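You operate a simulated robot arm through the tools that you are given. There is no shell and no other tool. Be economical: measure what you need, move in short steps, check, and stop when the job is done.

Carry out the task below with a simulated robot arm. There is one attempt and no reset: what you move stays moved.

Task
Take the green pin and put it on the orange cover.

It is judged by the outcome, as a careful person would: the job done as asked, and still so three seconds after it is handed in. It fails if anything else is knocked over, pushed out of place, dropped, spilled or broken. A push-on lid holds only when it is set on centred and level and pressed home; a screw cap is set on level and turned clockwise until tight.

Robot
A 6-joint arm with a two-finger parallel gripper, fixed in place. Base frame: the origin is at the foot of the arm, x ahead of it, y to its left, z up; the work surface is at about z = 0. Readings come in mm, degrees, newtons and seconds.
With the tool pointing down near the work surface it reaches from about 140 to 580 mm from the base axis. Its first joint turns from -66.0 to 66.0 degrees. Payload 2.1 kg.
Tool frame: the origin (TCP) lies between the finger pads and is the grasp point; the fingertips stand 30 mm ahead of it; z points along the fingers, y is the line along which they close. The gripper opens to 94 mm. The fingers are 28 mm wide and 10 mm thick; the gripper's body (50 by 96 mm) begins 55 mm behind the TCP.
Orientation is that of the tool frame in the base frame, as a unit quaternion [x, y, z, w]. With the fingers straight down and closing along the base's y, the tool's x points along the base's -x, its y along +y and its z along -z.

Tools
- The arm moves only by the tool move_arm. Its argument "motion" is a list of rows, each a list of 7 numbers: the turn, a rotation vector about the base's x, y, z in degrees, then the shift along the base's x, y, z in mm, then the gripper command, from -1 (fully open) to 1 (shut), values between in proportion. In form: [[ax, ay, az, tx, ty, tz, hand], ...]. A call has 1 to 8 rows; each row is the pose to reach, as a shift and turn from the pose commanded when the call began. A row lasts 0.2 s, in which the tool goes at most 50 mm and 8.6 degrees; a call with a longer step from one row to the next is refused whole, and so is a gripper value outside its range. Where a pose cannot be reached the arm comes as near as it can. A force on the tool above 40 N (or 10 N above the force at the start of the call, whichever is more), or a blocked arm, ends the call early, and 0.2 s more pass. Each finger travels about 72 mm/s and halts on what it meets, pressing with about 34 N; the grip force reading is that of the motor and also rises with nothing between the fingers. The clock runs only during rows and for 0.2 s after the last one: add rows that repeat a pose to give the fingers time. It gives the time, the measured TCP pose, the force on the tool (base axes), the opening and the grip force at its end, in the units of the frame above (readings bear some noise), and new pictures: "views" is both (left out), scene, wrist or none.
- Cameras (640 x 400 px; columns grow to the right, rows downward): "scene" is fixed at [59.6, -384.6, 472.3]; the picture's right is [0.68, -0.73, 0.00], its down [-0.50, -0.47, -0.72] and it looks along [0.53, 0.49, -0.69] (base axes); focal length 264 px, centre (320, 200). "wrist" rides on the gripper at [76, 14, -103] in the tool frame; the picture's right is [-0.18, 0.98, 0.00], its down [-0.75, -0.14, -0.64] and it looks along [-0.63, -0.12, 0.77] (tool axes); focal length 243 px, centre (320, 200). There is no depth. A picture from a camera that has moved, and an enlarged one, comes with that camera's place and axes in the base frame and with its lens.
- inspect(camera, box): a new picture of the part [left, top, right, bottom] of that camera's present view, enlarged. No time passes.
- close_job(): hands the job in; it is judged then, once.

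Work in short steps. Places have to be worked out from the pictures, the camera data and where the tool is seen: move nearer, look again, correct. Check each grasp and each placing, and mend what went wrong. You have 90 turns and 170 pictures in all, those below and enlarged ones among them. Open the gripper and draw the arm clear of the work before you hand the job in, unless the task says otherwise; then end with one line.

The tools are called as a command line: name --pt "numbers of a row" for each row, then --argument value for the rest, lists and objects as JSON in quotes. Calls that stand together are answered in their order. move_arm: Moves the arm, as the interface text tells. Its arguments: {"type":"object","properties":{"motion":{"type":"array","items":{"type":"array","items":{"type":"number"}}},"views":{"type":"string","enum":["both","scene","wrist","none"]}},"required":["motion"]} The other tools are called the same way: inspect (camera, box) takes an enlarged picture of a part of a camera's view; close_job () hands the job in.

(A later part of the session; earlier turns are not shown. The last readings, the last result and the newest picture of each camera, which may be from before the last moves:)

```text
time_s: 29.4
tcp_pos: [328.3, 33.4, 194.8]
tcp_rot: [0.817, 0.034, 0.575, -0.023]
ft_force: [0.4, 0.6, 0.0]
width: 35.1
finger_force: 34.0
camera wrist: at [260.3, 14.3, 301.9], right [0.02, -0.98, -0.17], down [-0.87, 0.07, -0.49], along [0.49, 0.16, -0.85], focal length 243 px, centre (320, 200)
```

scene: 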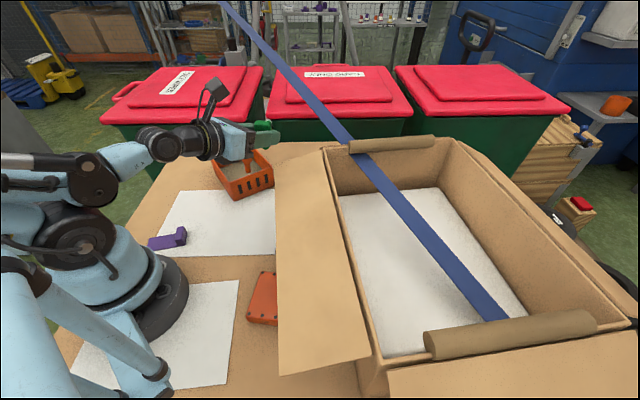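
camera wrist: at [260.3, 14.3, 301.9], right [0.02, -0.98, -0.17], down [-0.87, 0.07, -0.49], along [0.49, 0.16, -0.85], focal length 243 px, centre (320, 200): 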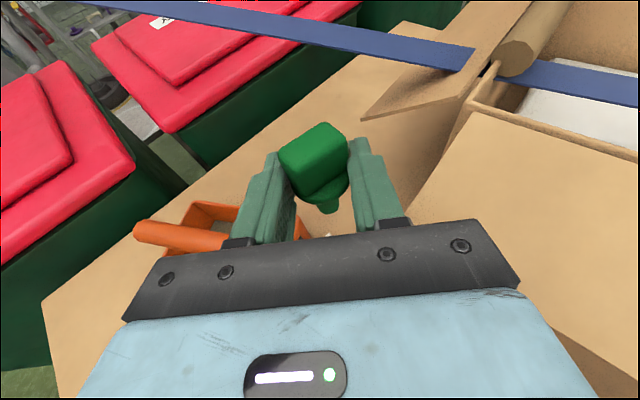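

This heading works. Descending straight down toward the table beside the basket.

move_arm --pt "0 0 0 1 -3 -30 1" --pt "0 0 0 2 -5 -60 1" --pt "0 0 0 3 -5 -90 1" --pt "0 0 0 3 -5 -120 1" --pt "0 0 0 3 -5 -140 1"

```text
time_s: 30.6
tcp_pos: [349.3, 37.6, 152.7]
tcp_rot: [0.819, 0.036, 0.572, -0.025]
ft_force: [0.0, 0.6, -0.5]
width: 35.0
finger_force: 33.8
out of reach, approached as far as the arm can: row 2, 3, 4, 5
camera wrist: at [280.8, 18.0, 259.7], right [0.02, -0.98, -0.17], down [-0.87, 0.07, -0.49], along [0.49, 0.16, -0.86], focal length 243 px, centre (320, 200)
```

scene: 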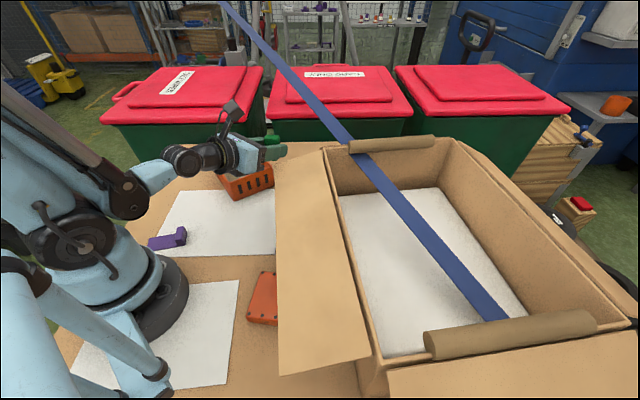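
wrist: 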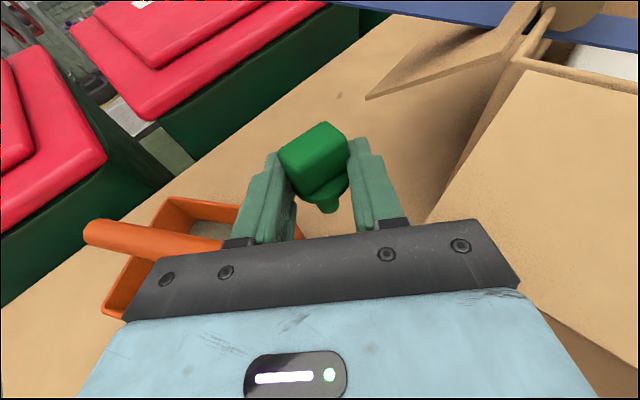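

Low poses are only possible at larger radius. The clear area at the far left of the table (around (295,390)) has nothing overhead, so I'll carry the pin there. Raising and swinging left over the basket.

move_arm --pt "0 0 3 0 12 40 1" --pt "0 0 7 -2 38 70 1" --pt "0 0 13 -7 74 72 1" --pt "0 0 19 -16 112 72 1" --pt "0 0 25 -29 148 72 1" --pt "0 0 31 -46 183 72 1" --pt "0 0 37 -68 217 72 1" --pt "0 0 43 -90 249 72 1"

```text
time_s: 32.4
tcp_pos: [238.7, 285.3, 221.7]
tcp_rot: [0.749, 0.334, 0.524, -0.233]
ft_force: [-0.7, -0.1, -1.5]
width: 34.9
finger_force: 33.2
out of reach, approached as far as the arm can: row 1
camera wrist: at [203.5, 224.4, 328.4], right [0.69, -0.7, -0.17], down [-0.68, -0.55, -0.49], along [0.25, 0.45, -0.86], focal length 243 px, centre (320, 200)
```

scene: 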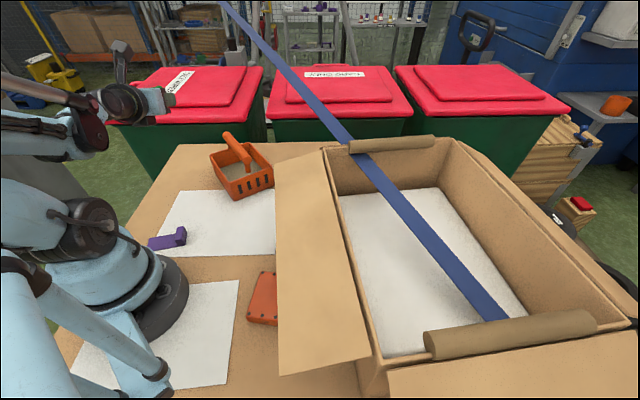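
wrist: 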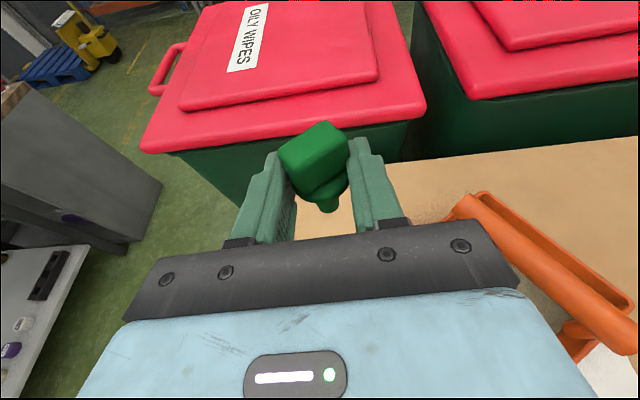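

I need to see where the table's edge is here before setting down.

inspect --camera "wrist" --box '[260, 120, 520, 270]'

inspect --camera "scene" --box '[100, 110, 300, 235]'

```text
2.46 times, centred on (390, 195) of wrist
camera zoom: at [203.5, 224.4, 328.4], right [0.69, -0.7, -0.17], down [-0.68, -0.55, -0.49], along [0.25, 0.45, -0.86], focal length 597 px, centre (148, 212)
```

zoom: 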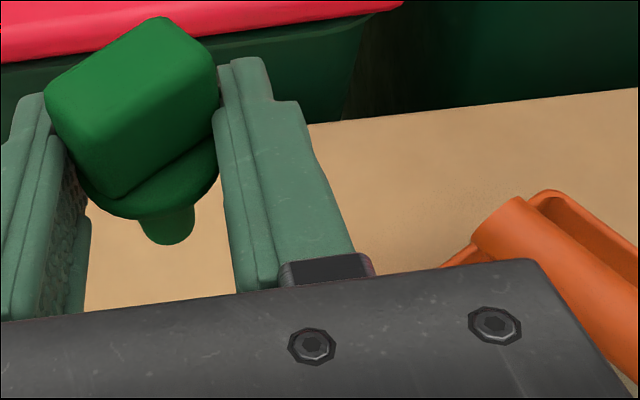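

```text
3.20 times, centred on (200, 172) of scene
camera zoom: at [59.6, -384.6, 472.3], right [0.68, -0.73, 0.0], down [-0.5, -0.47, -0.72], along [0.53, 0.49, -0.69], focal length 847 px, centre (704, 288)
```

zoom: 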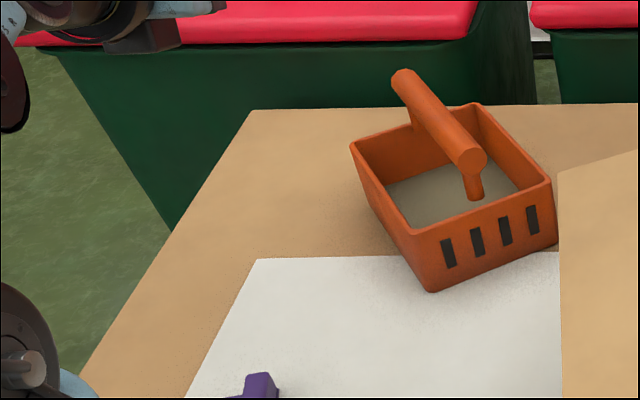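

The table edge is where I reckoned, so (305,365) is safely on the table. Extending out and lowering.

move_arm --pt "0 0 0 20 25 -10 1" --pt "0 0 0 40 50 -25 1" --pt "0 0 0 61 73 -45 1" --pt "0 0 0 61 73 -80 1" --pt "0 0 0 61 73 -115 1" --pt "0 0 0 61 73 -150 1" --pt "0 0 0 61 73 -170 1"

```text
time_s: 34.0
tcp_pos: [321.7, 384.2, 91.2]
tcp_rot: [0.749, 0.333, 0.523, -0.232]
ft_force: [-0.3, 0.0, -0.1]
width: 34.8
finger_force: 33.8
out of reach, approached as far as the arm can: row 5, 6, 7
camera wrist: at [286.4, 323.3, 197.4], right [0.69, -0.71, -0.17], down [-0.68, -0.55, -0.49], along [0.25, 0.45, -0.86], focal length 243 px, centre (320, 200)
```

scene: 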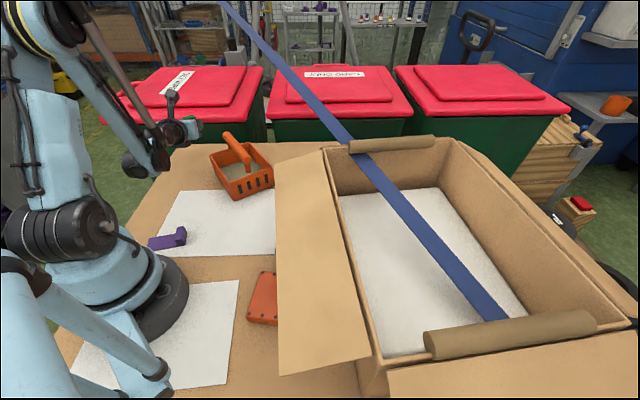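
wrist: 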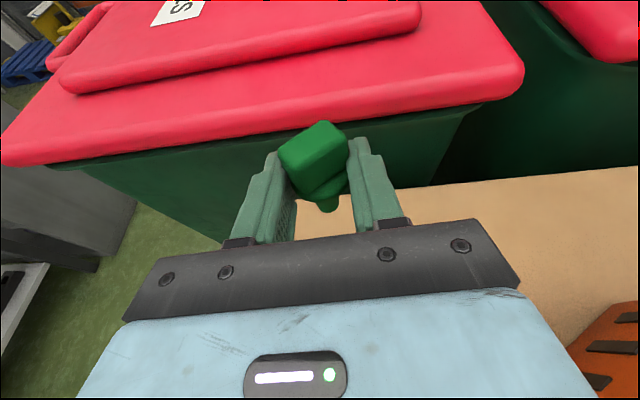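

The wrist's bend limit stops this too. The sideways heading at larger radius worked for the pickup, so I'll use it here, aiming for (358,311) with heading about -40°. Raising and turning.

move_arm --pt "0 0 -8 0 -5 30 1" --pt "0 0 -16 3 -12 60 1" --pt "0 0 -24 6 -20 80 1" --pt "0 0 -32 10 -30 90 1" --pt "0 0 -40 14 -40 90 1" --pt "0 0 -48 20 -50 90 1" --pt "0 0 -56 25 -60 90 1" --pt "0 0 -64 30 -68 90 1" --views "none"

move_arm --pt "0 0 -8 0 0 0 1" --pt "0 0 -16 0 0 0 1" --pt "0 0 -24 0 0 -5 1"

```text
time_s: 35.8
tcp_pos: [357.8, 311.6, 181.9]
tcp_rot: [0.811, -0.115, 0.568, 0.08]
ft_force: [0.0, -0.8, -0.2]
width: 34.6
finger_force: 33.8
out of reach, approached as far as the arm can: row 5, 6, 7, 8
```

```text
time_s: 36.6
tcp_pos: [358.2, 313.7, 178.2]
tcp_rot: [0.77, -0.28, 0.538, 0.196]
ft_force: [0.5, 1.0, 0.7]
width: 35.0
finger_force: 33.4
camera wrist: at [295.8, 347.8, 284.4], right [-0.68, -0.71, -0.17], down [-0.57, 0.66, -0.49], along [0.46, -0.23, -0.86], focal length 243 px, centre (320, 200)
```

scene: 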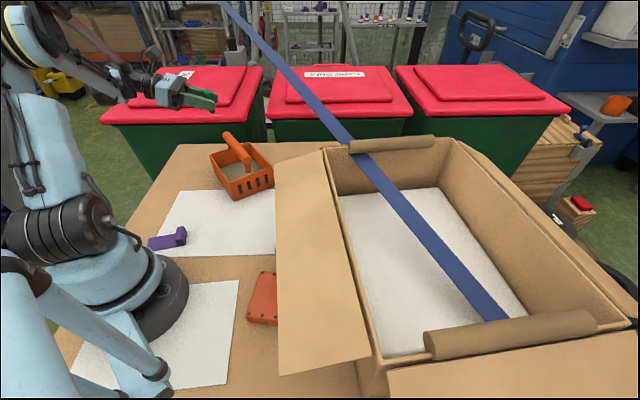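
wrist: 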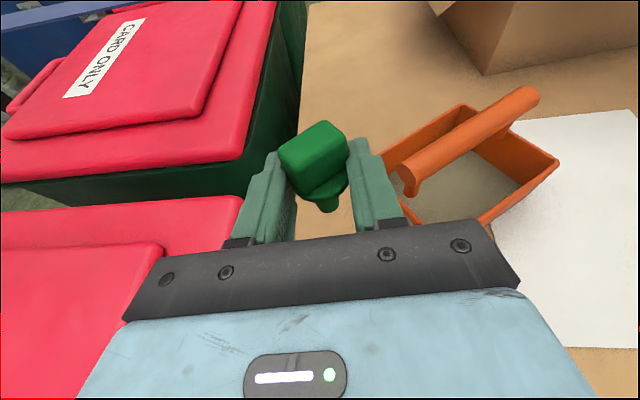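

Clear view: the spot under the pin is free table, about 50 mm from the basket. Lowering here.

move_arm --pt "0 0 0 0 0 -25 1" --pt "0 0 0 0 0 -50 1" --pt "0 0 0 0 0 -75 1" --pt "0 0 0 0 0 -100 1" --pt "0 0 0 0 0 -120 1"

```text
time_s: 37.8
tcp_pos: [355.6, 312.3, 56.5]
tcp_rot: [0.771, -0.281, 0.538, 0.196]
ft_force: [-0.1, 0.7, -0.3]
width: 34.7
finger_force: 34.2
camera wrist: at [293.5, 346.8, 163.0], right [-0.68, -0.71, -0.17], down [-0.57, 0.66, -0.49], along [0.46, -0.23, -0.86], focal length 243 px, centre (320, 200)
```

scene: 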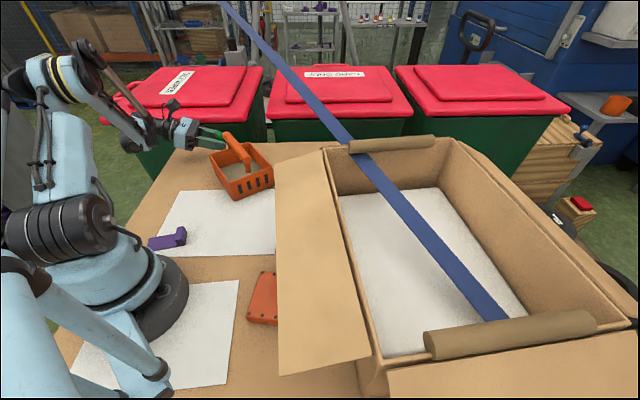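
wrist: 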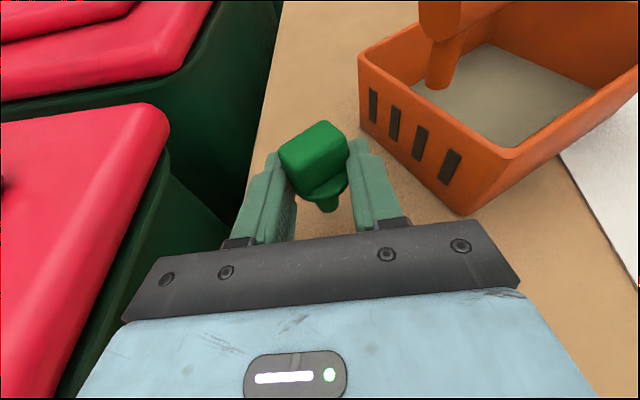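

Fully reachable here. Lowering the last 19 mm gently until the peg meets the table.

move_arm --pt "0 0 0 0 0 -6 1" --pt "0 0 0 0 0 -12 1" --pt "0 0 0 0 0 -16 1" --pt "0 0 0 0 0 -18 1" --views "wrist"

inspect --camera "wrist" --box '[240, 100, 400, 220]'

```text
time_s: 38.8
tcp_pos: [358.0, 314.0, 39.1]
tcp_rot: [0.771, -0.28, 0.538, 0.196]
ft_force: [0.1, -0.1, 0.3]
width: 34.9
finger_force: 33.7
camera wrist: at [295.1, 347.7, 146.4], right [-0.68, -0.71, -0.17], down [-0.57, 0.66, -0.49], along [0.46, -0.23, -0.86], focal length 243 px, centre (320, 200)
```

wrist: 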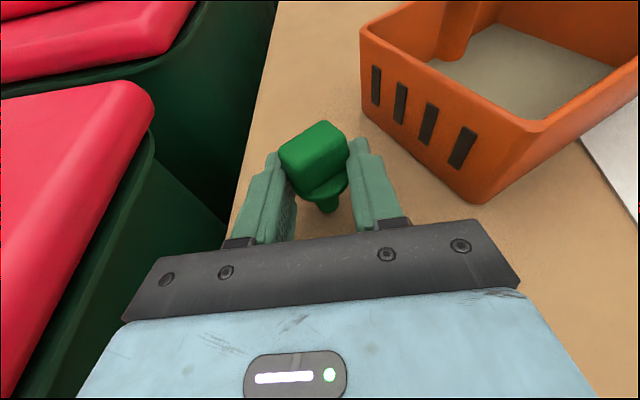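

```text
3.33 times, centred on (320, 160) of wrist
camera zoom: at [295.1, 347.7, 146.4], right [-0.68, -0.71, -0.17], down [-0.57, 0.66, -0.49], along [0.46, -0.23, -0.86], focal length 809 px, centre (320, 333)
```

zoom: 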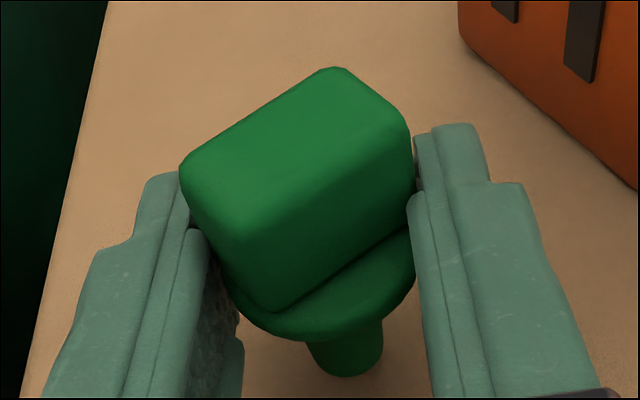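

No contact yet; the pin is level as when I gripped it. Going down another 2 mm.

move_arm --pt "0 0 0 0 0 -1 1" --pt "0 0 0 0 0 -2 1" --views "none"

```text
time_s: 39.4
tcp_pos: [356.7, 313.8, 37.6]
tcp_rot: [0.77, -0.28, 0.538, 0.197]
ft_force: [0.7, -0.6, 0.0]
width: 34.7
finger_force: 34.2
```

move_arm --pt "0 0 0 0 0 -1 1" --pt "0 0 0 0 0 -2 1" --views "none"

```text
time_s: 40.0
tcp_pos: [358.2, 314.4, 35.9]
tcp_rot: [0.769, -0.28, 0.54, 0.197]
ft_force: [-2.8, 2.0, 10.2]
width: 34.7
finger_force: 34.2
```

Contact at about 10 N. I'll ease up half a millimetre and open the fingers a little.

move_arm --pt "0 0 0 0 0 0.7 1" --pt "0 0 0 0 0 0.7 0.2" --pt "0 0 0 0 0 0.7 0.1" --pt "0 0 0 0 0 0.7 0.0" --views "wrist"

inspect --camera "wrist" --box '[240, 100, 400, 220]'

```text
time_s: 41.0
tcp_pos: [357.9, 313.4, 36.6]
tcp_rot: [0.771, -0.279, 0.538, 0.195]
ft_force: [0.7, 0.9, 0.2]
width: 46.6
finger_force: 0.1
camera wrist: at [295.1, 347.9, 143.5], right [-0.68, -0.71, -0.17], down [-0.57, 0.66, -0.49], along [0.46, -0.23, -0.86], focal length 243 px, centre (320, 200)
```

wrist: 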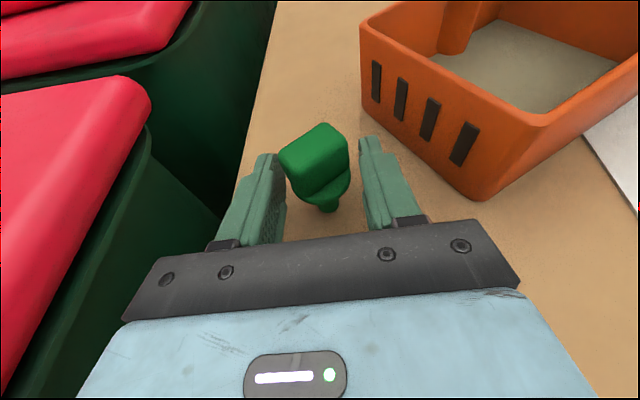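

```text
3.33 times, centred on (320, 160) of wrist
camera zoom: at [295.1, 347.9, 143.5], right [-0.68, -0.71, -0.17], down [-0.57, 0.66, -0.49], along [0.46, -0.23, -0.86], focal length 809 px, centre (320, 333)
```

zoom: 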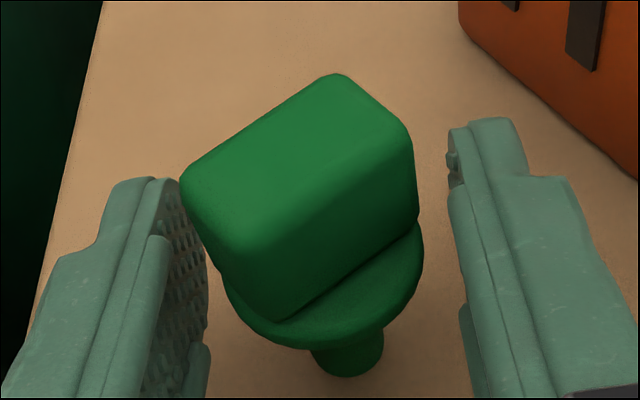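

The pin stands upright on its own. I'll open wider and withdraw straight back along the fingers.

move_arm --pt "0 0 0 0 0 0 -0.2" --pt "0 0 0 -7 6 3 -0.4" --pt "0 0 0 -22 18 9 -0.5" --pt "0 0 0 -40 33 20 -0.5" --pt "0 0 0 -55 46 45 -0.5" --pt "0 0 0 -60 50 80 -0.5" --pt "0 0 0 -60 50 120 -0.5"

```text
time_s: 42.6
tcp_pos: [365.1, 333.3, 151.9]
tcp_rot: [0.77, -0.281, 0.539, 0.197]
ft_force: [0.0, 0.2, 0.7]
width: 70.6
finger_force: 0.0
out of reach, approached as far as the arm can: row 2, 3, 4, 5, 6, 7
camera wrist: at [302.5, 366.8, 258.1], right [-0.68, -0.71, -0.17], down [-0.57, 0.66, -0.49], along [0.46, -0.23, -0.86], focal length 243 px, centre (320, 200)
```

scene: 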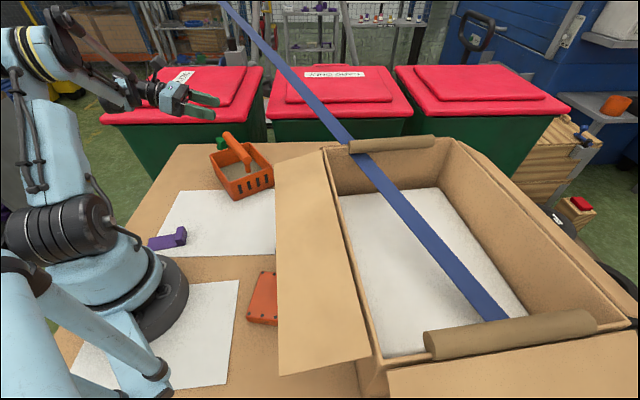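
wrist: 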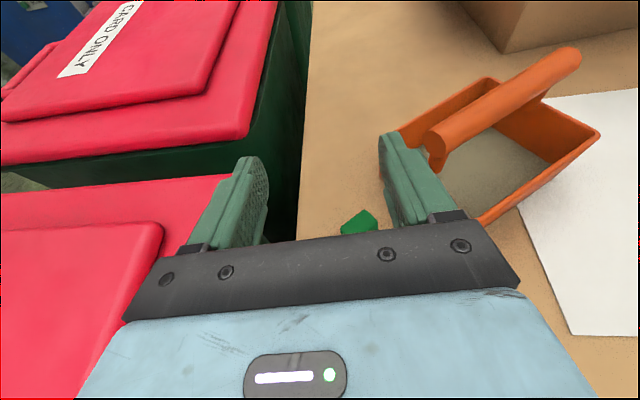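

The retreat deviated because of a reach limit, but the pin is still there. Checking that it stands.

inspect --camera "scene" --box '[170, 110, 290, 210]'

inspect --camera "wrist" --box '[300, 180, 420, 255]'

```text
4.00 times, centred on (230, 160) of scene
camera zoom: at [59.6, -384.6, 472.3], right [0.68, -0.73, 0.0], down [-0.5, -0.47, -0.72], along [0.53, 0.49, -0.69], focal length 1058 px, centre (680, 360)
```

zoom: 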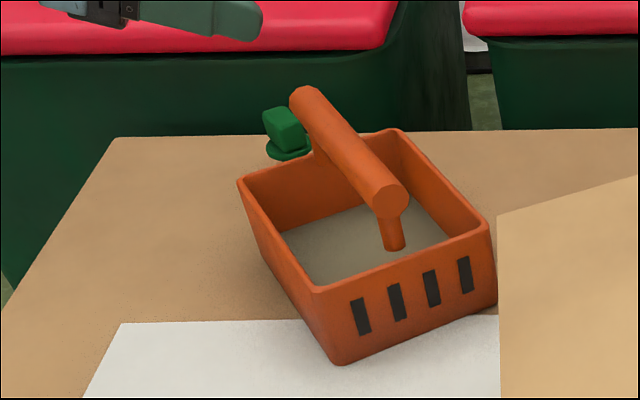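

```text
5.33 times, centred on (360, 218) of wrist
camera zoom: at [302.5, 366.8, 258.1], right [-0.68, -0.71, -0.17], down [-0.57, 0.66, -0.49], along [0.46, -0.23, -0.86], focal length 1294 px, centre (107, 107)
```

zoom: 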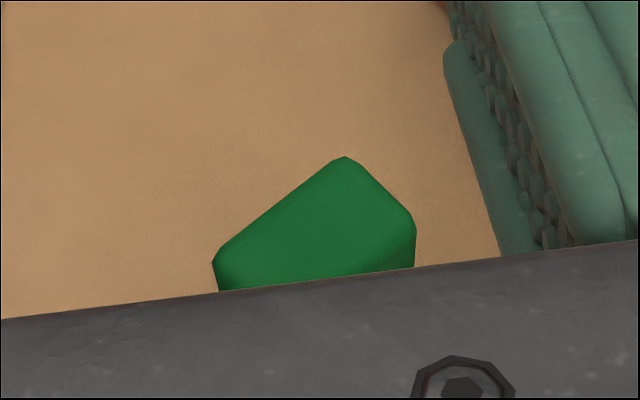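

The pin stands upright at about (366,306), with the block's narrow dimension roughly along x. Now I'll bring the tool vertical, staying above it.

move_arm --pt "5.5 6.5 0 0 0 10 -0.3" --pt "10.9 13.1 0 0 0 20 -0.3" --pt "16.4 19.6 0 0 0 30 -0.3" --pt "21.9 26.2 0 0 0 30 -0.3" --pt "27.4 32.7 0 0 0 30 -0.3" --pt "32.8 39.2 0 0 0 30 -0.3" --pt "38.3 45.8 0 0 0 30 -0.3" --pt "43.7 52.2 0 0 0 30 -0.3" --views "none"

```text
time_s: 44.4
tcp_pos: [364.6, 330.4, 180.8]
tcp_rot: [0.94, -0.342, 0.014, 0.004]
ft_force: [-0.6, 1.0, 0.4]
width: 61.0
finger_force: 0.1
```

Almost vertical. Small tilt correction, then yaw by -54° so the fingers close across the narrow dimension, centred over the pin.

move_arm --pt "1.1 1.3 0 0 -10 0 -0.3" --pt "1.1 1.3 0 1 -24 0 -0.3" --views "none"

move_arm --pt "0 0 -8 0 0 0 -0.3" --pt "0 0 -16 0 0 0 -0.3" --pt "0 0 -24 0 0 0 -0.3" --pt "0 0 -32 0 0 0 -0.3" --pt "0 0 -40 0 0 0 -0.3" --pt "0 0 -48 0 0 0 -0.3" --pt "0 0 -54 0 0 0 -0.3"

```text
time_s: 45.0
tcp_pos: [365.1, 305.8, 180.7]
tcp_rot: [0.94, -0.341, 0.001, 0.001]
ft_force: [0.4, -0.2, -0.6]
width: 61.1
finger_force: 0.1
```

```text
time_s: 46.6
tcp_pos: [367.0, 305.2, 181.1]
tcp_rot: [-0.681, 0.732, 0.0, -0.001]
ft_force: [0.0, 0.0, 0.2]
width: 61.0
finger_force: 0.0
camera wrist: at [347.8, 231.0, 283.7], right [-0.97, 0.25, 0.0], down [0.2, 0.74, 0.64], along [0.16, 0.62, -0.77], focal length 243 px, centre (320, 200)
```

scene: 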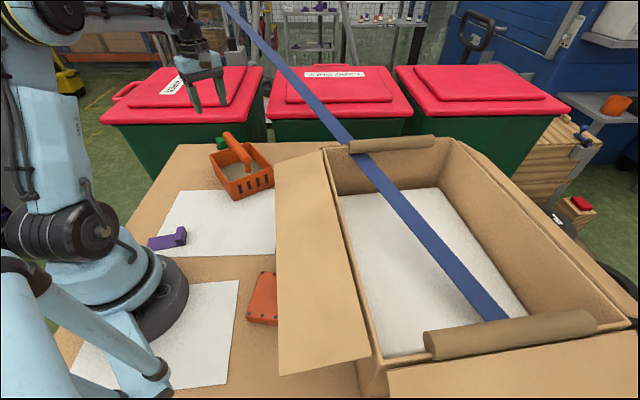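
wrist: 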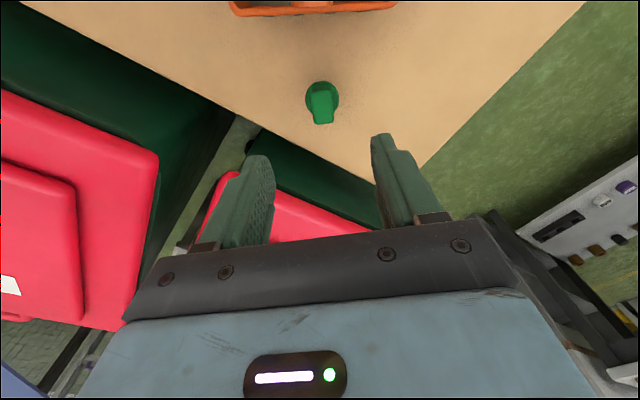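

inspect --camera "wrist" --box '[270, 70, 370, 133]'

```text
6.35 times, centred on (320, 102) of wrist
camera zoom: at [347.8, 231.0, 283.7], right [-0.97, 0.25, 0.0], down [0.2, 0.74, 0.64], along [0.16, 0.62, -0.77], focal length 1540 px, centre (320, 825)
```

zoom: 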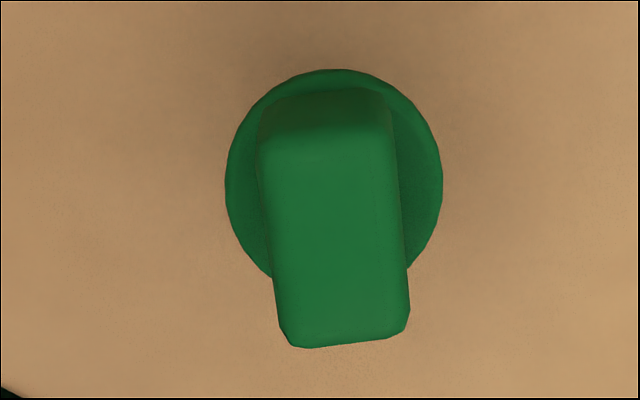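

The block centre is at (364.5,307), with its long axis at about 82°. I'll correct yaw by -4° and the centre by a couple of mm, then descend to just above the flange.

move_arm --pt "0 0 -4 -2 1.5 -20 -0.3" --pt "0 0 -4 -2 1.5 -50 -0.3" --pt "0 0 -4 -2 1.5 -80 -0.3" --pt "0 0 -4 -2 1.5 -100 -0.3" --views "wrist"

inspect --camera "wrist" --box '[220, 90, 420, 215]'

```text
time_s: 47.6
tcp_pos: [363.2, 306.7, 80.5]
tcp_rot: [-0.657, 0.754, 0.0, -0.002]
ft_force: [-0.2, -0.3, 0.5]
width: 61.0
finger_force: 0.1
camera wrist: at [340.6, 234.1, 182.4], right [-0.95, 0.32, 0.0], down [0.24, 0.73, 0.64], along [0.2, 0.61, -0.77], focal length 243 px, centre (320, 200)
```

wrist: 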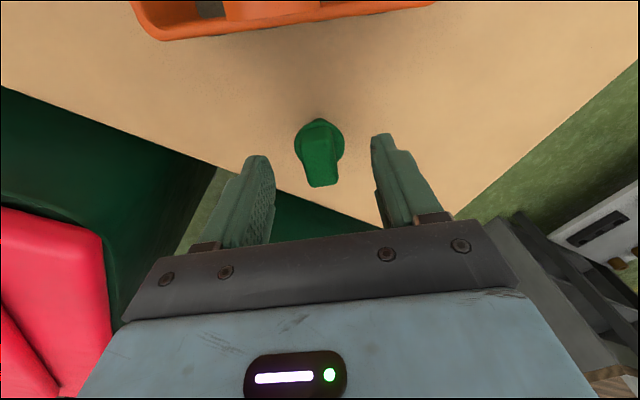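

```text
3.20 times, centred on (320, 152) of wrist
camera zoom: at [340.6, 234.1, 182.4], right [-0.95, 0.32, 0.0], down [0.24, 0.73, 0.64], along [0.2, 0.61, -0.77], focal length 776 px, centre (320, 352)
```

zoom: 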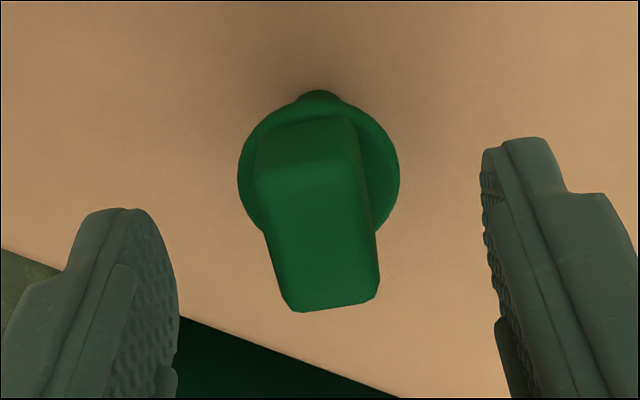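

Well aligned. Descending 12 mm so the fingertips straddle only the block, then closing in stages.

move_arm --pt "0 0 -2 0.5 -1 -6 -0.3" --pt "0 0 -2 0.5 -1 -12 -0.3" --pt "0 0 -2 0.5 -1 -12 0.1" --pt "0 0 -2 0.5 -1 -12 0.5" --pt "0 0 -2 0.5 -1 -12 0.7" --pt "0 0 -2 0.5 -1 -12 1" --pt "0 0 -2 0.5 -1 -12 1" --views "wrist"

inspect --camera "wrist" --box '[220, 90, 420, 215]'

```text
time_s: 49.2
tcp_pos: [365.0, 305.3, 68.0]
tcp_rot: [-0.643, 0.766, 0.0, -0.001]
ft_force: [-0.1, 0.8, 0.2]
width: 18.4
finger_force: 33.8
camera wrist: at [338.5, 234.2, 170.8], right [-0.94, 0.35, 0.0], down [0.27, 0.72, 0.64], along [0.22, 0.6, -0.77], focal length 243 px, centre (320, 200)
```

wrist: 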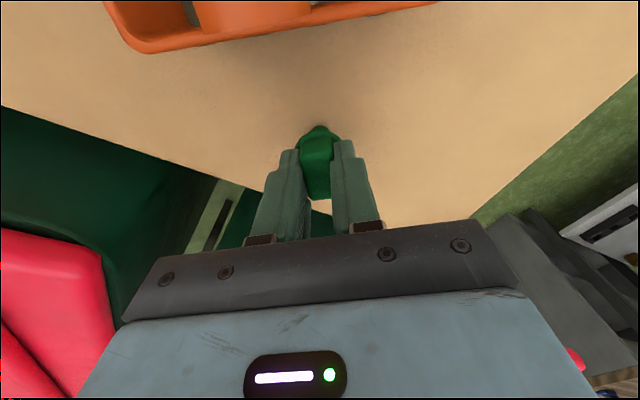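

```text
3.20 times, centred on (320, 152) of wrist
camera zoom: at [338.5, 234.2, 170.8], right [-0.94, 0.35, 0.0], down [0.27, 0.72, 0.64], along [0.22, 0.6, -0.77], focal length 776 px, centre (320, 352)
```

zoom: 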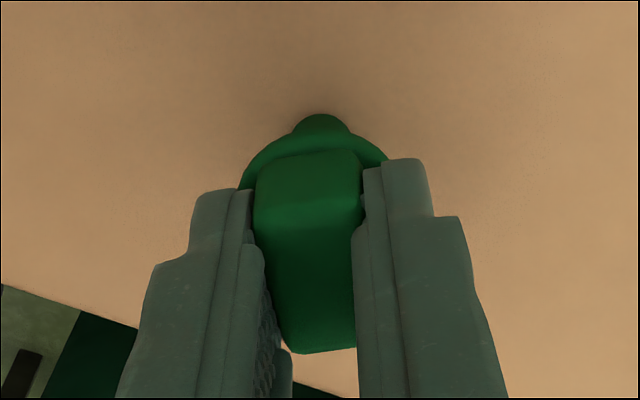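

Firm grip on the block (18 mm, 34 N). Lifting straight up.

move_arm --pt "0 0 0 0 0 15 1" --pt "0 0 0 0 0 50 1" --pt "0 0 0 0 0 90 1" --pt "0 0 0 0 0 130 1" --pt "0 0 0 0 0 160 1" --views "wrist"

move_arm --pt "0 0 -8 -14 -31 0 1" --pt "0 0 -16 -27 -61 0 1" --pt "0 0 -24 -41 -92 0 1" --pt "0 0 -32 -54 -123 0 1" --pt "0 0 -40 -68 -153 0 1" --pt "0 0 -48 -82 -184 0 1" --pt "0 0 -56 -95 -215 0 1" --pt "0 0 -64 -109 -245 0 1" --views "scene"

```text
time_s: 50.4
tcp_pos: [364.3, 304.5, 230.0]
tcp_rot: [-0.644, 0.765, 0.0, -0.001]
ft_force: [-0.4, 0.6, -0.1]
width: 18.5
finger_force: 34.1
camera wrist: at [339.1, 232.7, 332.8], right [-0.94, 0.35, 0.0], down [0.27, 0.72, 0.64], along [0.22, 0.6, -0.77], focal length 243 px, centre (320, 200)
```

wrist: 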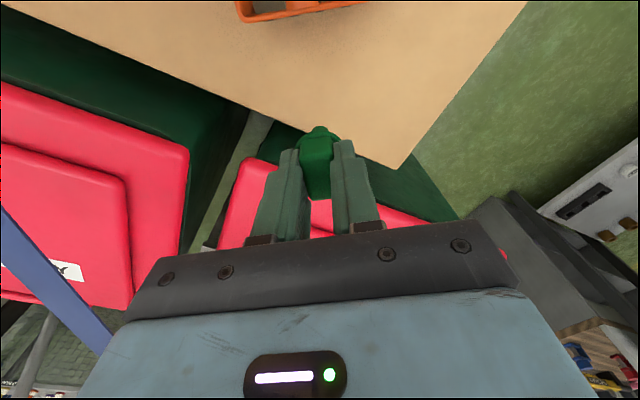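

```text
time_s: 52.2
tcp_pos: [254.3, 62.5, 227.9]
tcp_rot: [-0.14, 0.99, 0.001, -0.001]
ft_force: [0.2, 0.6, 0.3]
width: 18.8
finger_force: 33.9
```

scene: 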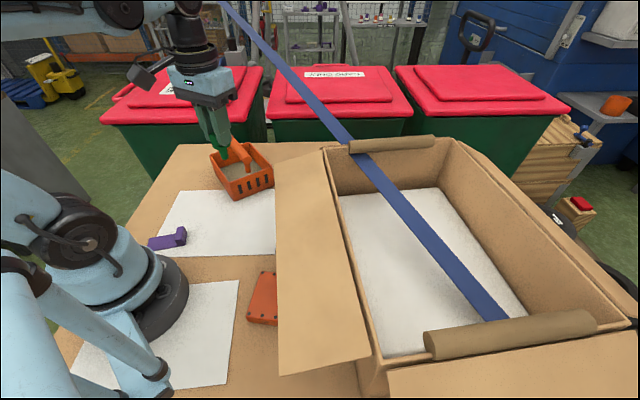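

Carried well. Continuing to above the cover, turning so the gripper's thin side faces the flap.

move_arm --pt "0 0 -8 -13 -31 0 1" --pt "0 0 -16 -26 -62 0 1" --pt "0 0 -24 -40 -93 0 1" --pt "0 0 -32 -53 -124 0 1" --pt "0 0 -40 -66 -155 0 1" --pt "0 0 -48 -80 -187 0 1" --pt "0 0 -56 -93 -217 0 1"

inspect --camera "wrist" --box '[220, 60, 460, 210]'

inspect --camera "scene" --box '[160, 120, 400, 330]'

```text
time_s: 53.8
tcp_pos: [163.6, -155.9, 229.4]
tcp_rot: [0.341, 0.94, 0.001, 0.0]
ft_force: [0.2, 0.5, 0.7]
width: 18.7
finger_force: 33.5
camera wrist: at [115.5, -96.2, 332.3], right [0.77, 0.63, 0.0], down [0.49, -0.59, 0.64], along [0.41, -0.49, -0.77], focal length 243 px, centre (320, 200)
```

scene: 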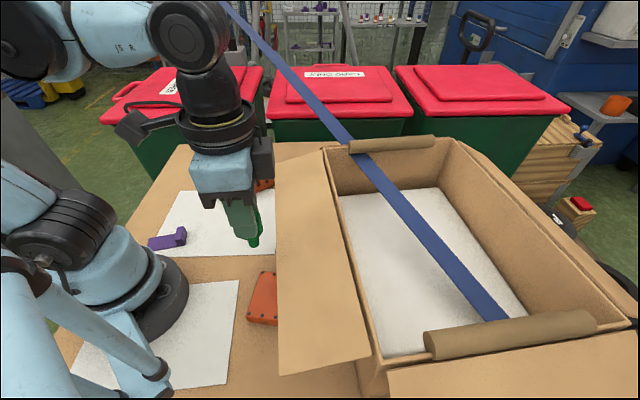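
wrist: 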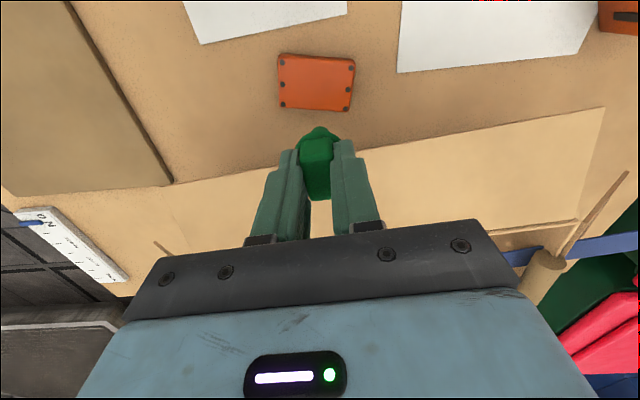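

```text
2.67 times, centred on (340, 135) of wrist
camera zoom: at [115.5, -96.2, 332.3], right [0.77, 0.63, 0.0], down [0.49, -0.59, 0.64], along [0.41, -0.49, -0.77], focal length 647 px, centre (267, 373)
```

zoom: 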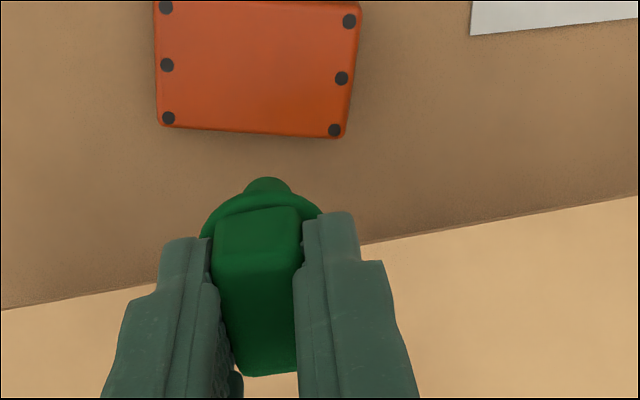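

```text
1.90 times, centred on (280, 225) of scene
camera zoom: at [59.6, -384.5, 472.3], right [0.68, -0.73, 0.0], down [-0.5, -0.47, -0.72], along [0.53, 0.49, -0.69], focal length 504 px, centre (396, 152)
```

zoom: 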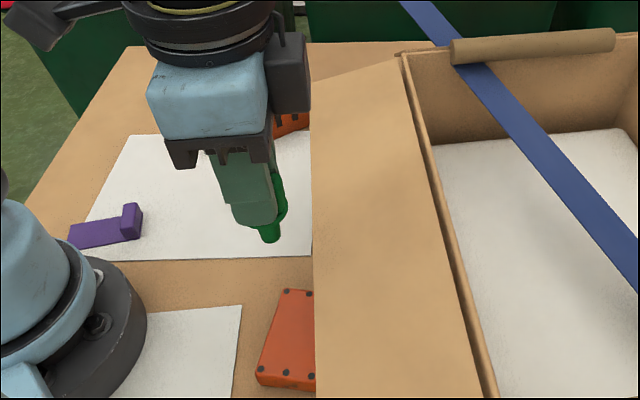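

The pin is over the cover (centre about (164,-158)). The flap edge is about 34 mm to the side at z≈138, so the gripper should pass. Descending to about 10 mm above the cover.

move_arm --pt "0 0 0 0 -1 -35 1" --pt "0 0 0 0 -1 -70 1" --pt "0 0 0 0 -1 -100 1" --pt "0 0 0 0 -1 -120 1" --pt "0 0 0 0 -1 -128 1"

inspect --camera "scene" --box '[200, 200, 340, 340]'

inspect --camera "wrist" --box '[220, 60, 460, 210]'

```text
time_s: 55.0
tcp_pos: [161.7, -156.8, 101.4]
tcp_rot: [0.342, 0.94, 0.0, 0.0]
ft_force: [0.6, 0.2, -0.4]
width: 18.4
finger_force: 34.1
camera wrist: at [114.2, -97.6, 203.6], right [0.77, 0.64, 0.0], down [0.49, -0.59, 0.64], along [0.41, -0.49, -0.77], focal length 243 px, centre (320, 200)
```

scene: 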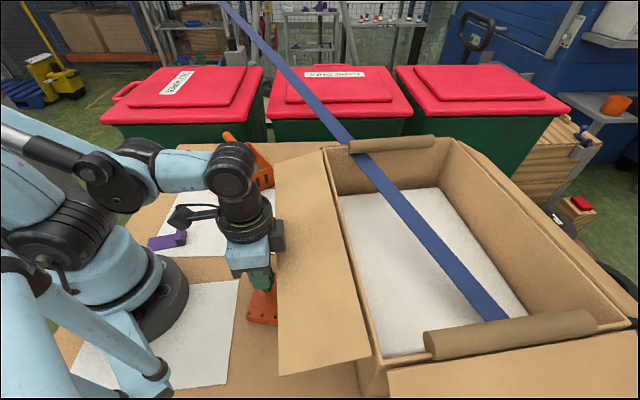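
wrist: 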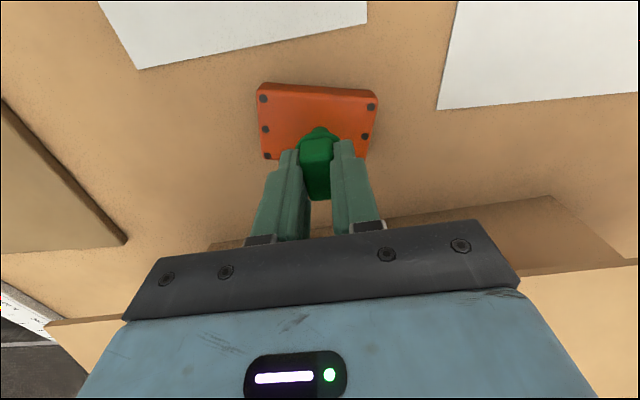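

```text
2.86 times, centred on (270, 270) of scene
camera zoom: at [59.6, -384.6, 472.3], right [0.68, -0.73, 0.0], down [-0.5, -0.47, -0.72], along [0.53, 0.49, -0.69], focal length 756 px, centre (463, 0)
```

zoom: 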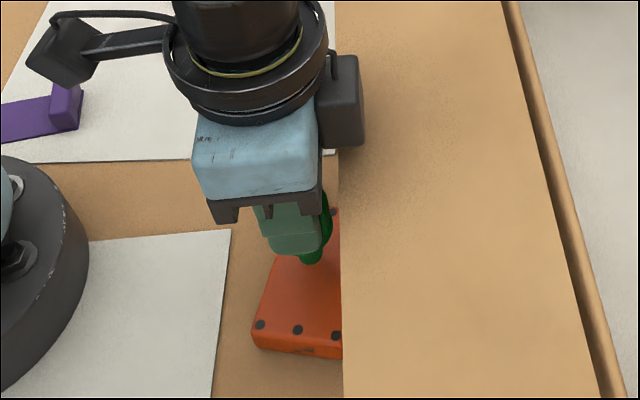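

```text
2.67 times, centred on (340, 135) of wrist
camera zoom: at [114.2, -97.6, 203.6], right [0.77, 0.64, 0.0], down [0.49, -0.59, 0.64], along [0.41, -0.49, -0.77], focal length 647 px, centre (267, 373)
```

zoom: 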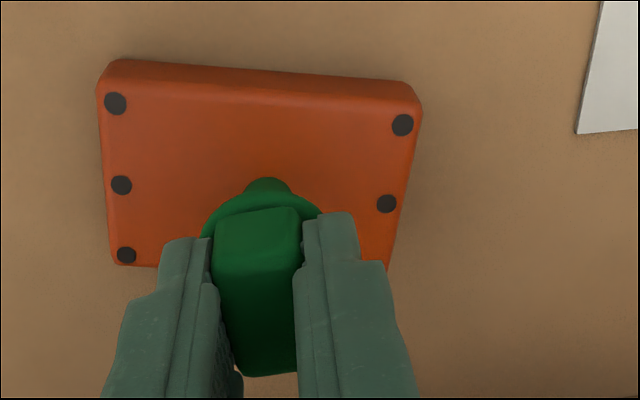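

The pin is just above the middle of the cover. Lowering in small steps to contact.

move_arm --pt "0 0 0 0 -1 -4 1" --pt "0 0 0 0 -1 -8 1" --pt "0 0 0 0 -1 -10 1" --views "none"

```text
time_s: 55.8
tcp_pos: [163.0, -158.0, 91.4]
tcp_rot: [0.341, 0.94, 0.001, -0.002]
ft_force: [-2.5, 3.8, 32.2]
width: 18.6
finger_force: 33.9
```

Contact made (32 N). Easing up slightly to unload.

move_arm --pt "0 0 0 0 0 0.7 1" --views "none"

```text
time_s: 56.2
tcp_pos: [163.4, -158.6, 92.0]
tcp_rot: [0.341, 0.94, 0.001, 0.0]
ft_force: [0.8, 1.2, 7.4]
width: 18.7
finger_force: 34.0
```

Light contact of about 7 N remains. Opening gently to release.

move_arm --pt "0 0 0 0 0 0.2 0.55" --pt "0 0 0 0 0 0.2 0.4" --pt "0 0 0 0 0 0.2 0.2" --pt "0 0 0 0 0 0.2 0.1" --views "wrist"

inspect --camera "wrist" --box '[220, 60, 460, 210]'

```text
time_s: 57.2
tcp_pos: [163.1, -158.6, 91.3]
tcp_rot: [0.341, 0.94, 0.001, 0.0]
ft_force: [0.1, 1.0, -0.2]
width: 42.3
finger_force: 0.0
camera wrist: at [114.2, -98.5, 194.7], right [0.77, 0.64, 0.0], down [0.49, -0.59, 0.64], along [0.41, -0.49, -0.77], focal length 243 px, centre (320, 200)
```

wrist: 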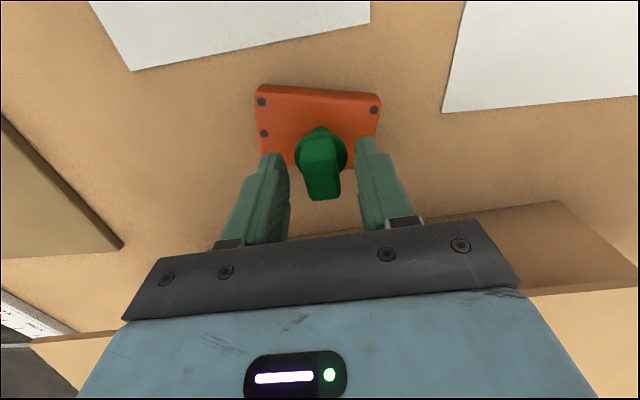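

```text
2.67 times, centred on (340, 135) of wrist
camera zoom: at [114.2, -98.5, 194.7], right [0.77, 0.64, 0.0], down [0.49, -0.59, 0.64], along [0.41, -0.49, -0.77], focal length 647 px, centre (267, 373)
```

zoom: 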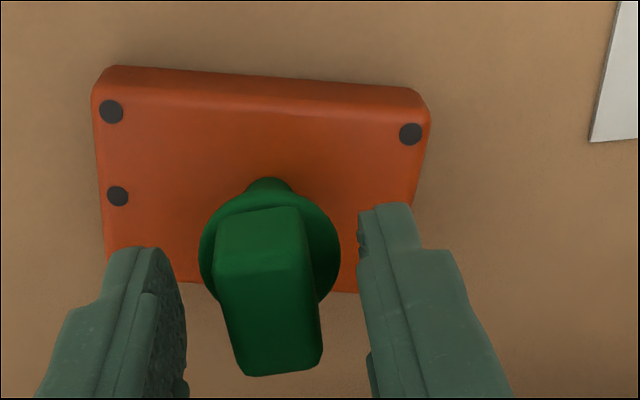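

The pin stands free on the cover. Raising straight up.

move_arm --pt "0 0 0 0 0 12 0.0" --pt "0 0 0 0 0 35 0.0" --pt "0 0 0 0 0 75 0.0" --pt "0 0 0 0 0 115 0.0" --pt "0 0 0 0 0 150 0.0"

inspect --camera "wrist" --box '[240, 30, 400, 130]'

inspect --camera "scene" --box '[140, 120, 340, 340]'

```text
time_s: 58.4
tcp_pos: [160.8, -158.9, 240.3]
tcp_rot: [0.341, 0.94, 0.001, 0.0]
ft_force: [-0.5, -0.5, 0.3]
width: 47.0
finger_force: 0.1
camera wrist: at [111.6, -98.4, 343.5], right [0.77, 0.64, 0.0], down [0.49, -0.59, 0.64], along [0.41, -0.49, -0.77], focal length 243 px, centre (320, 200)
```

scene: 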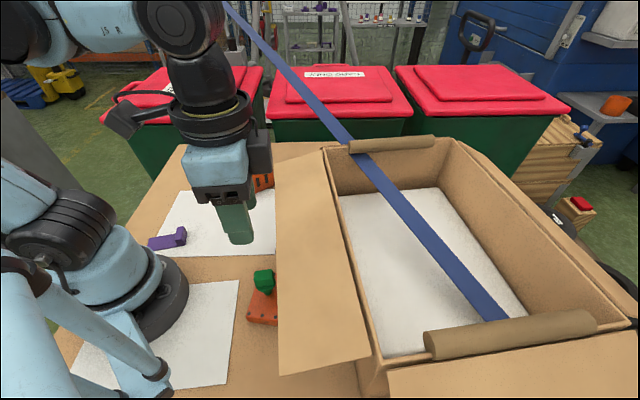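
wrist: 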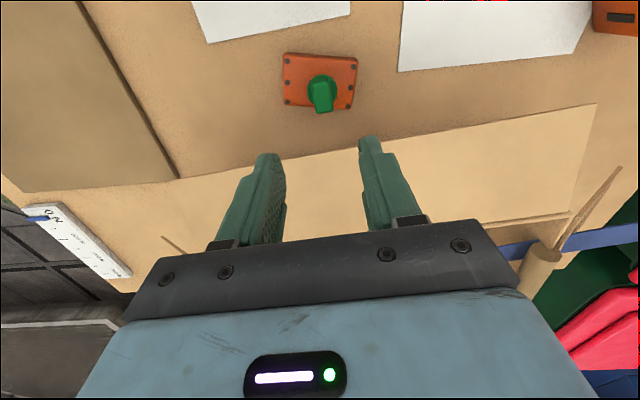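

```text
4.00 times, centred on (320, 80) of wrist
camera zoom: at [111.6, -98.4, 343.5], right [0.77, 0.64, 0.0], down [0.49, -0.59, 0.64], along [0.41, -0.49, -0.77], focal length 970 px, centre (320, 680)
```

zoom: 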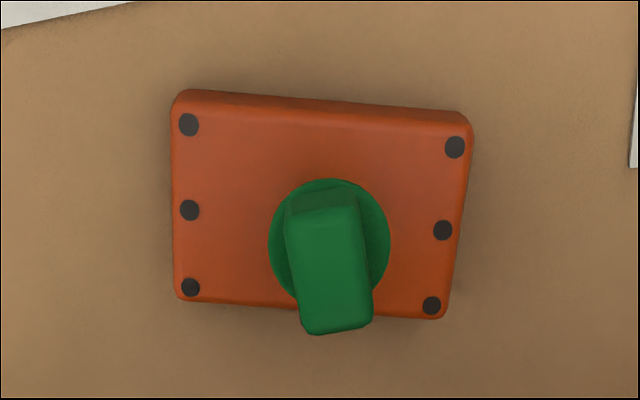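

```text
1.82 times, centred on (240, 230) of scene
camera zoom: at [59.5, -384.6, 472.3], right [0.68, -0.73, 0.0], down [-0.5, -0.47, -0.72], along [0.53, 0.49, -0.69], focal length 481 px, centre (466, 146)
```

zoom: 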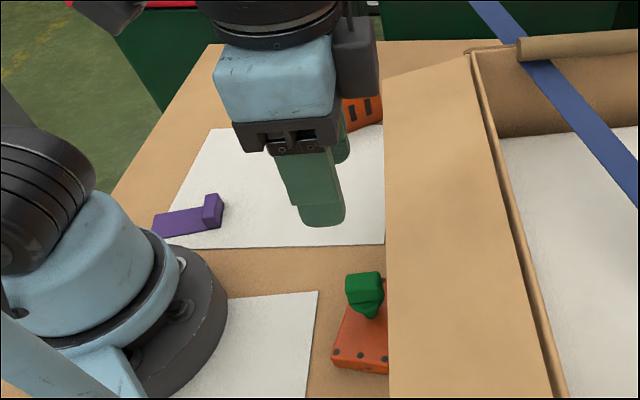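

The pin stands centred on the cover. Now I mend the basket. From the pictures its centre moved from about (373,164) to (349,181), and it turned about +14°. I'll go over it for a close look before lifting it by the handle.

move_arm --pt "0 0 8 12 22 8 0.0" --pt "0 0 16 25 44 15 0.0" --pt "0 0 24 38 66 20 -0.2" --pt "0 0 32 50 88 20 -0.2" --pt "0 0 40 62 110 20 -0.2" --pt "0 0 48 75 132 20 -0.2" --pt "0 0 56 88 154 20 -0.2" --pt "0 0 64 100 175 20 -0.2" --views "none"

move_arm --pt "0 0 8 12 22 0 -0.2" --pt "0 0 16 25 44 0 -0.2" --pt "0 0 24 38 66 0 -0.2" --pt "0 0 32 50 88 0 -0.2" --pt "0 0 40 62 110 0 -0.2" --pt "0 0 48 75 132 0 -0.2" --pt "0 0 54 88 145 0 -0.2"

inspect --camera "scene" --box '[170, 110, 290, 210]'

```text
time_s: 60.2
tcp_pos: [260.4, 16.8, 260.6]
tcp_rot: [-0.21, 0.978, 0.001, -0.001]
ft_force: [0.3, 0.3, -0.8]
width: 56.4
finger_force: 0.0
```

```text
time_s: 61.8
tcp_pos: [349.4, 161.5, 263.2]
tcp_rot: [-0.631, 0.776, 0.0, -0.001]
ft_force: [0.0, 0.8, -0.4]
width: 56.5
finger_force: 0.0
camera wrist: at [321.4, 89.7, 365.2], right [-0.92, 0.38, 0.0], down [0.29, 0.71, 0.64], along [0.24, 0.59, -0.77], focal length 243 px, centre (320, 200)
```

scene: 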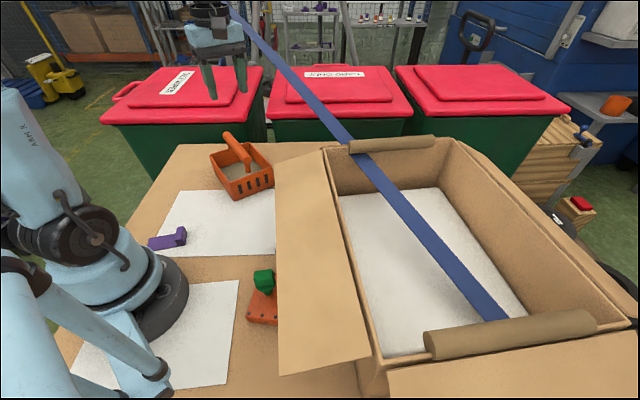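
wrist: 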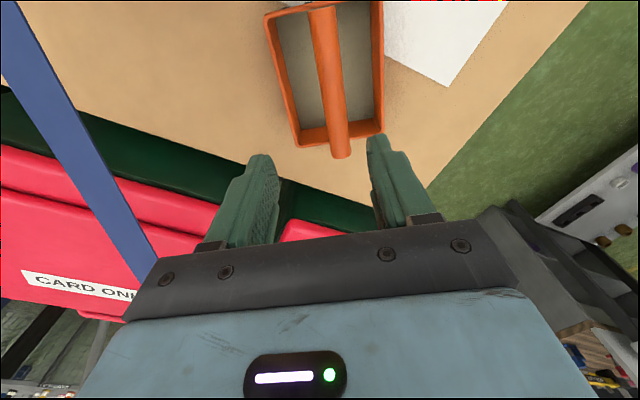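

```text
4.00 times, centred on (230, 160) of scene
camera zoom: at [59.5, -384.6, 472.3], right [0.68, -0.73, 0.0], down [-0.5, -0.47, -0.72], along [0.53, 0.49, -0.69], focal length 1058 px, centre (680, 360)
```

zoom: 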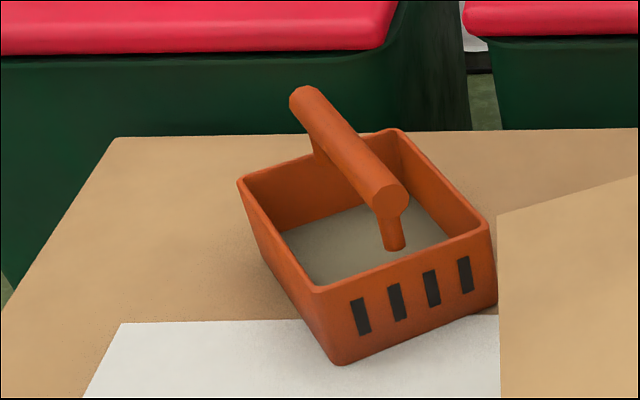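

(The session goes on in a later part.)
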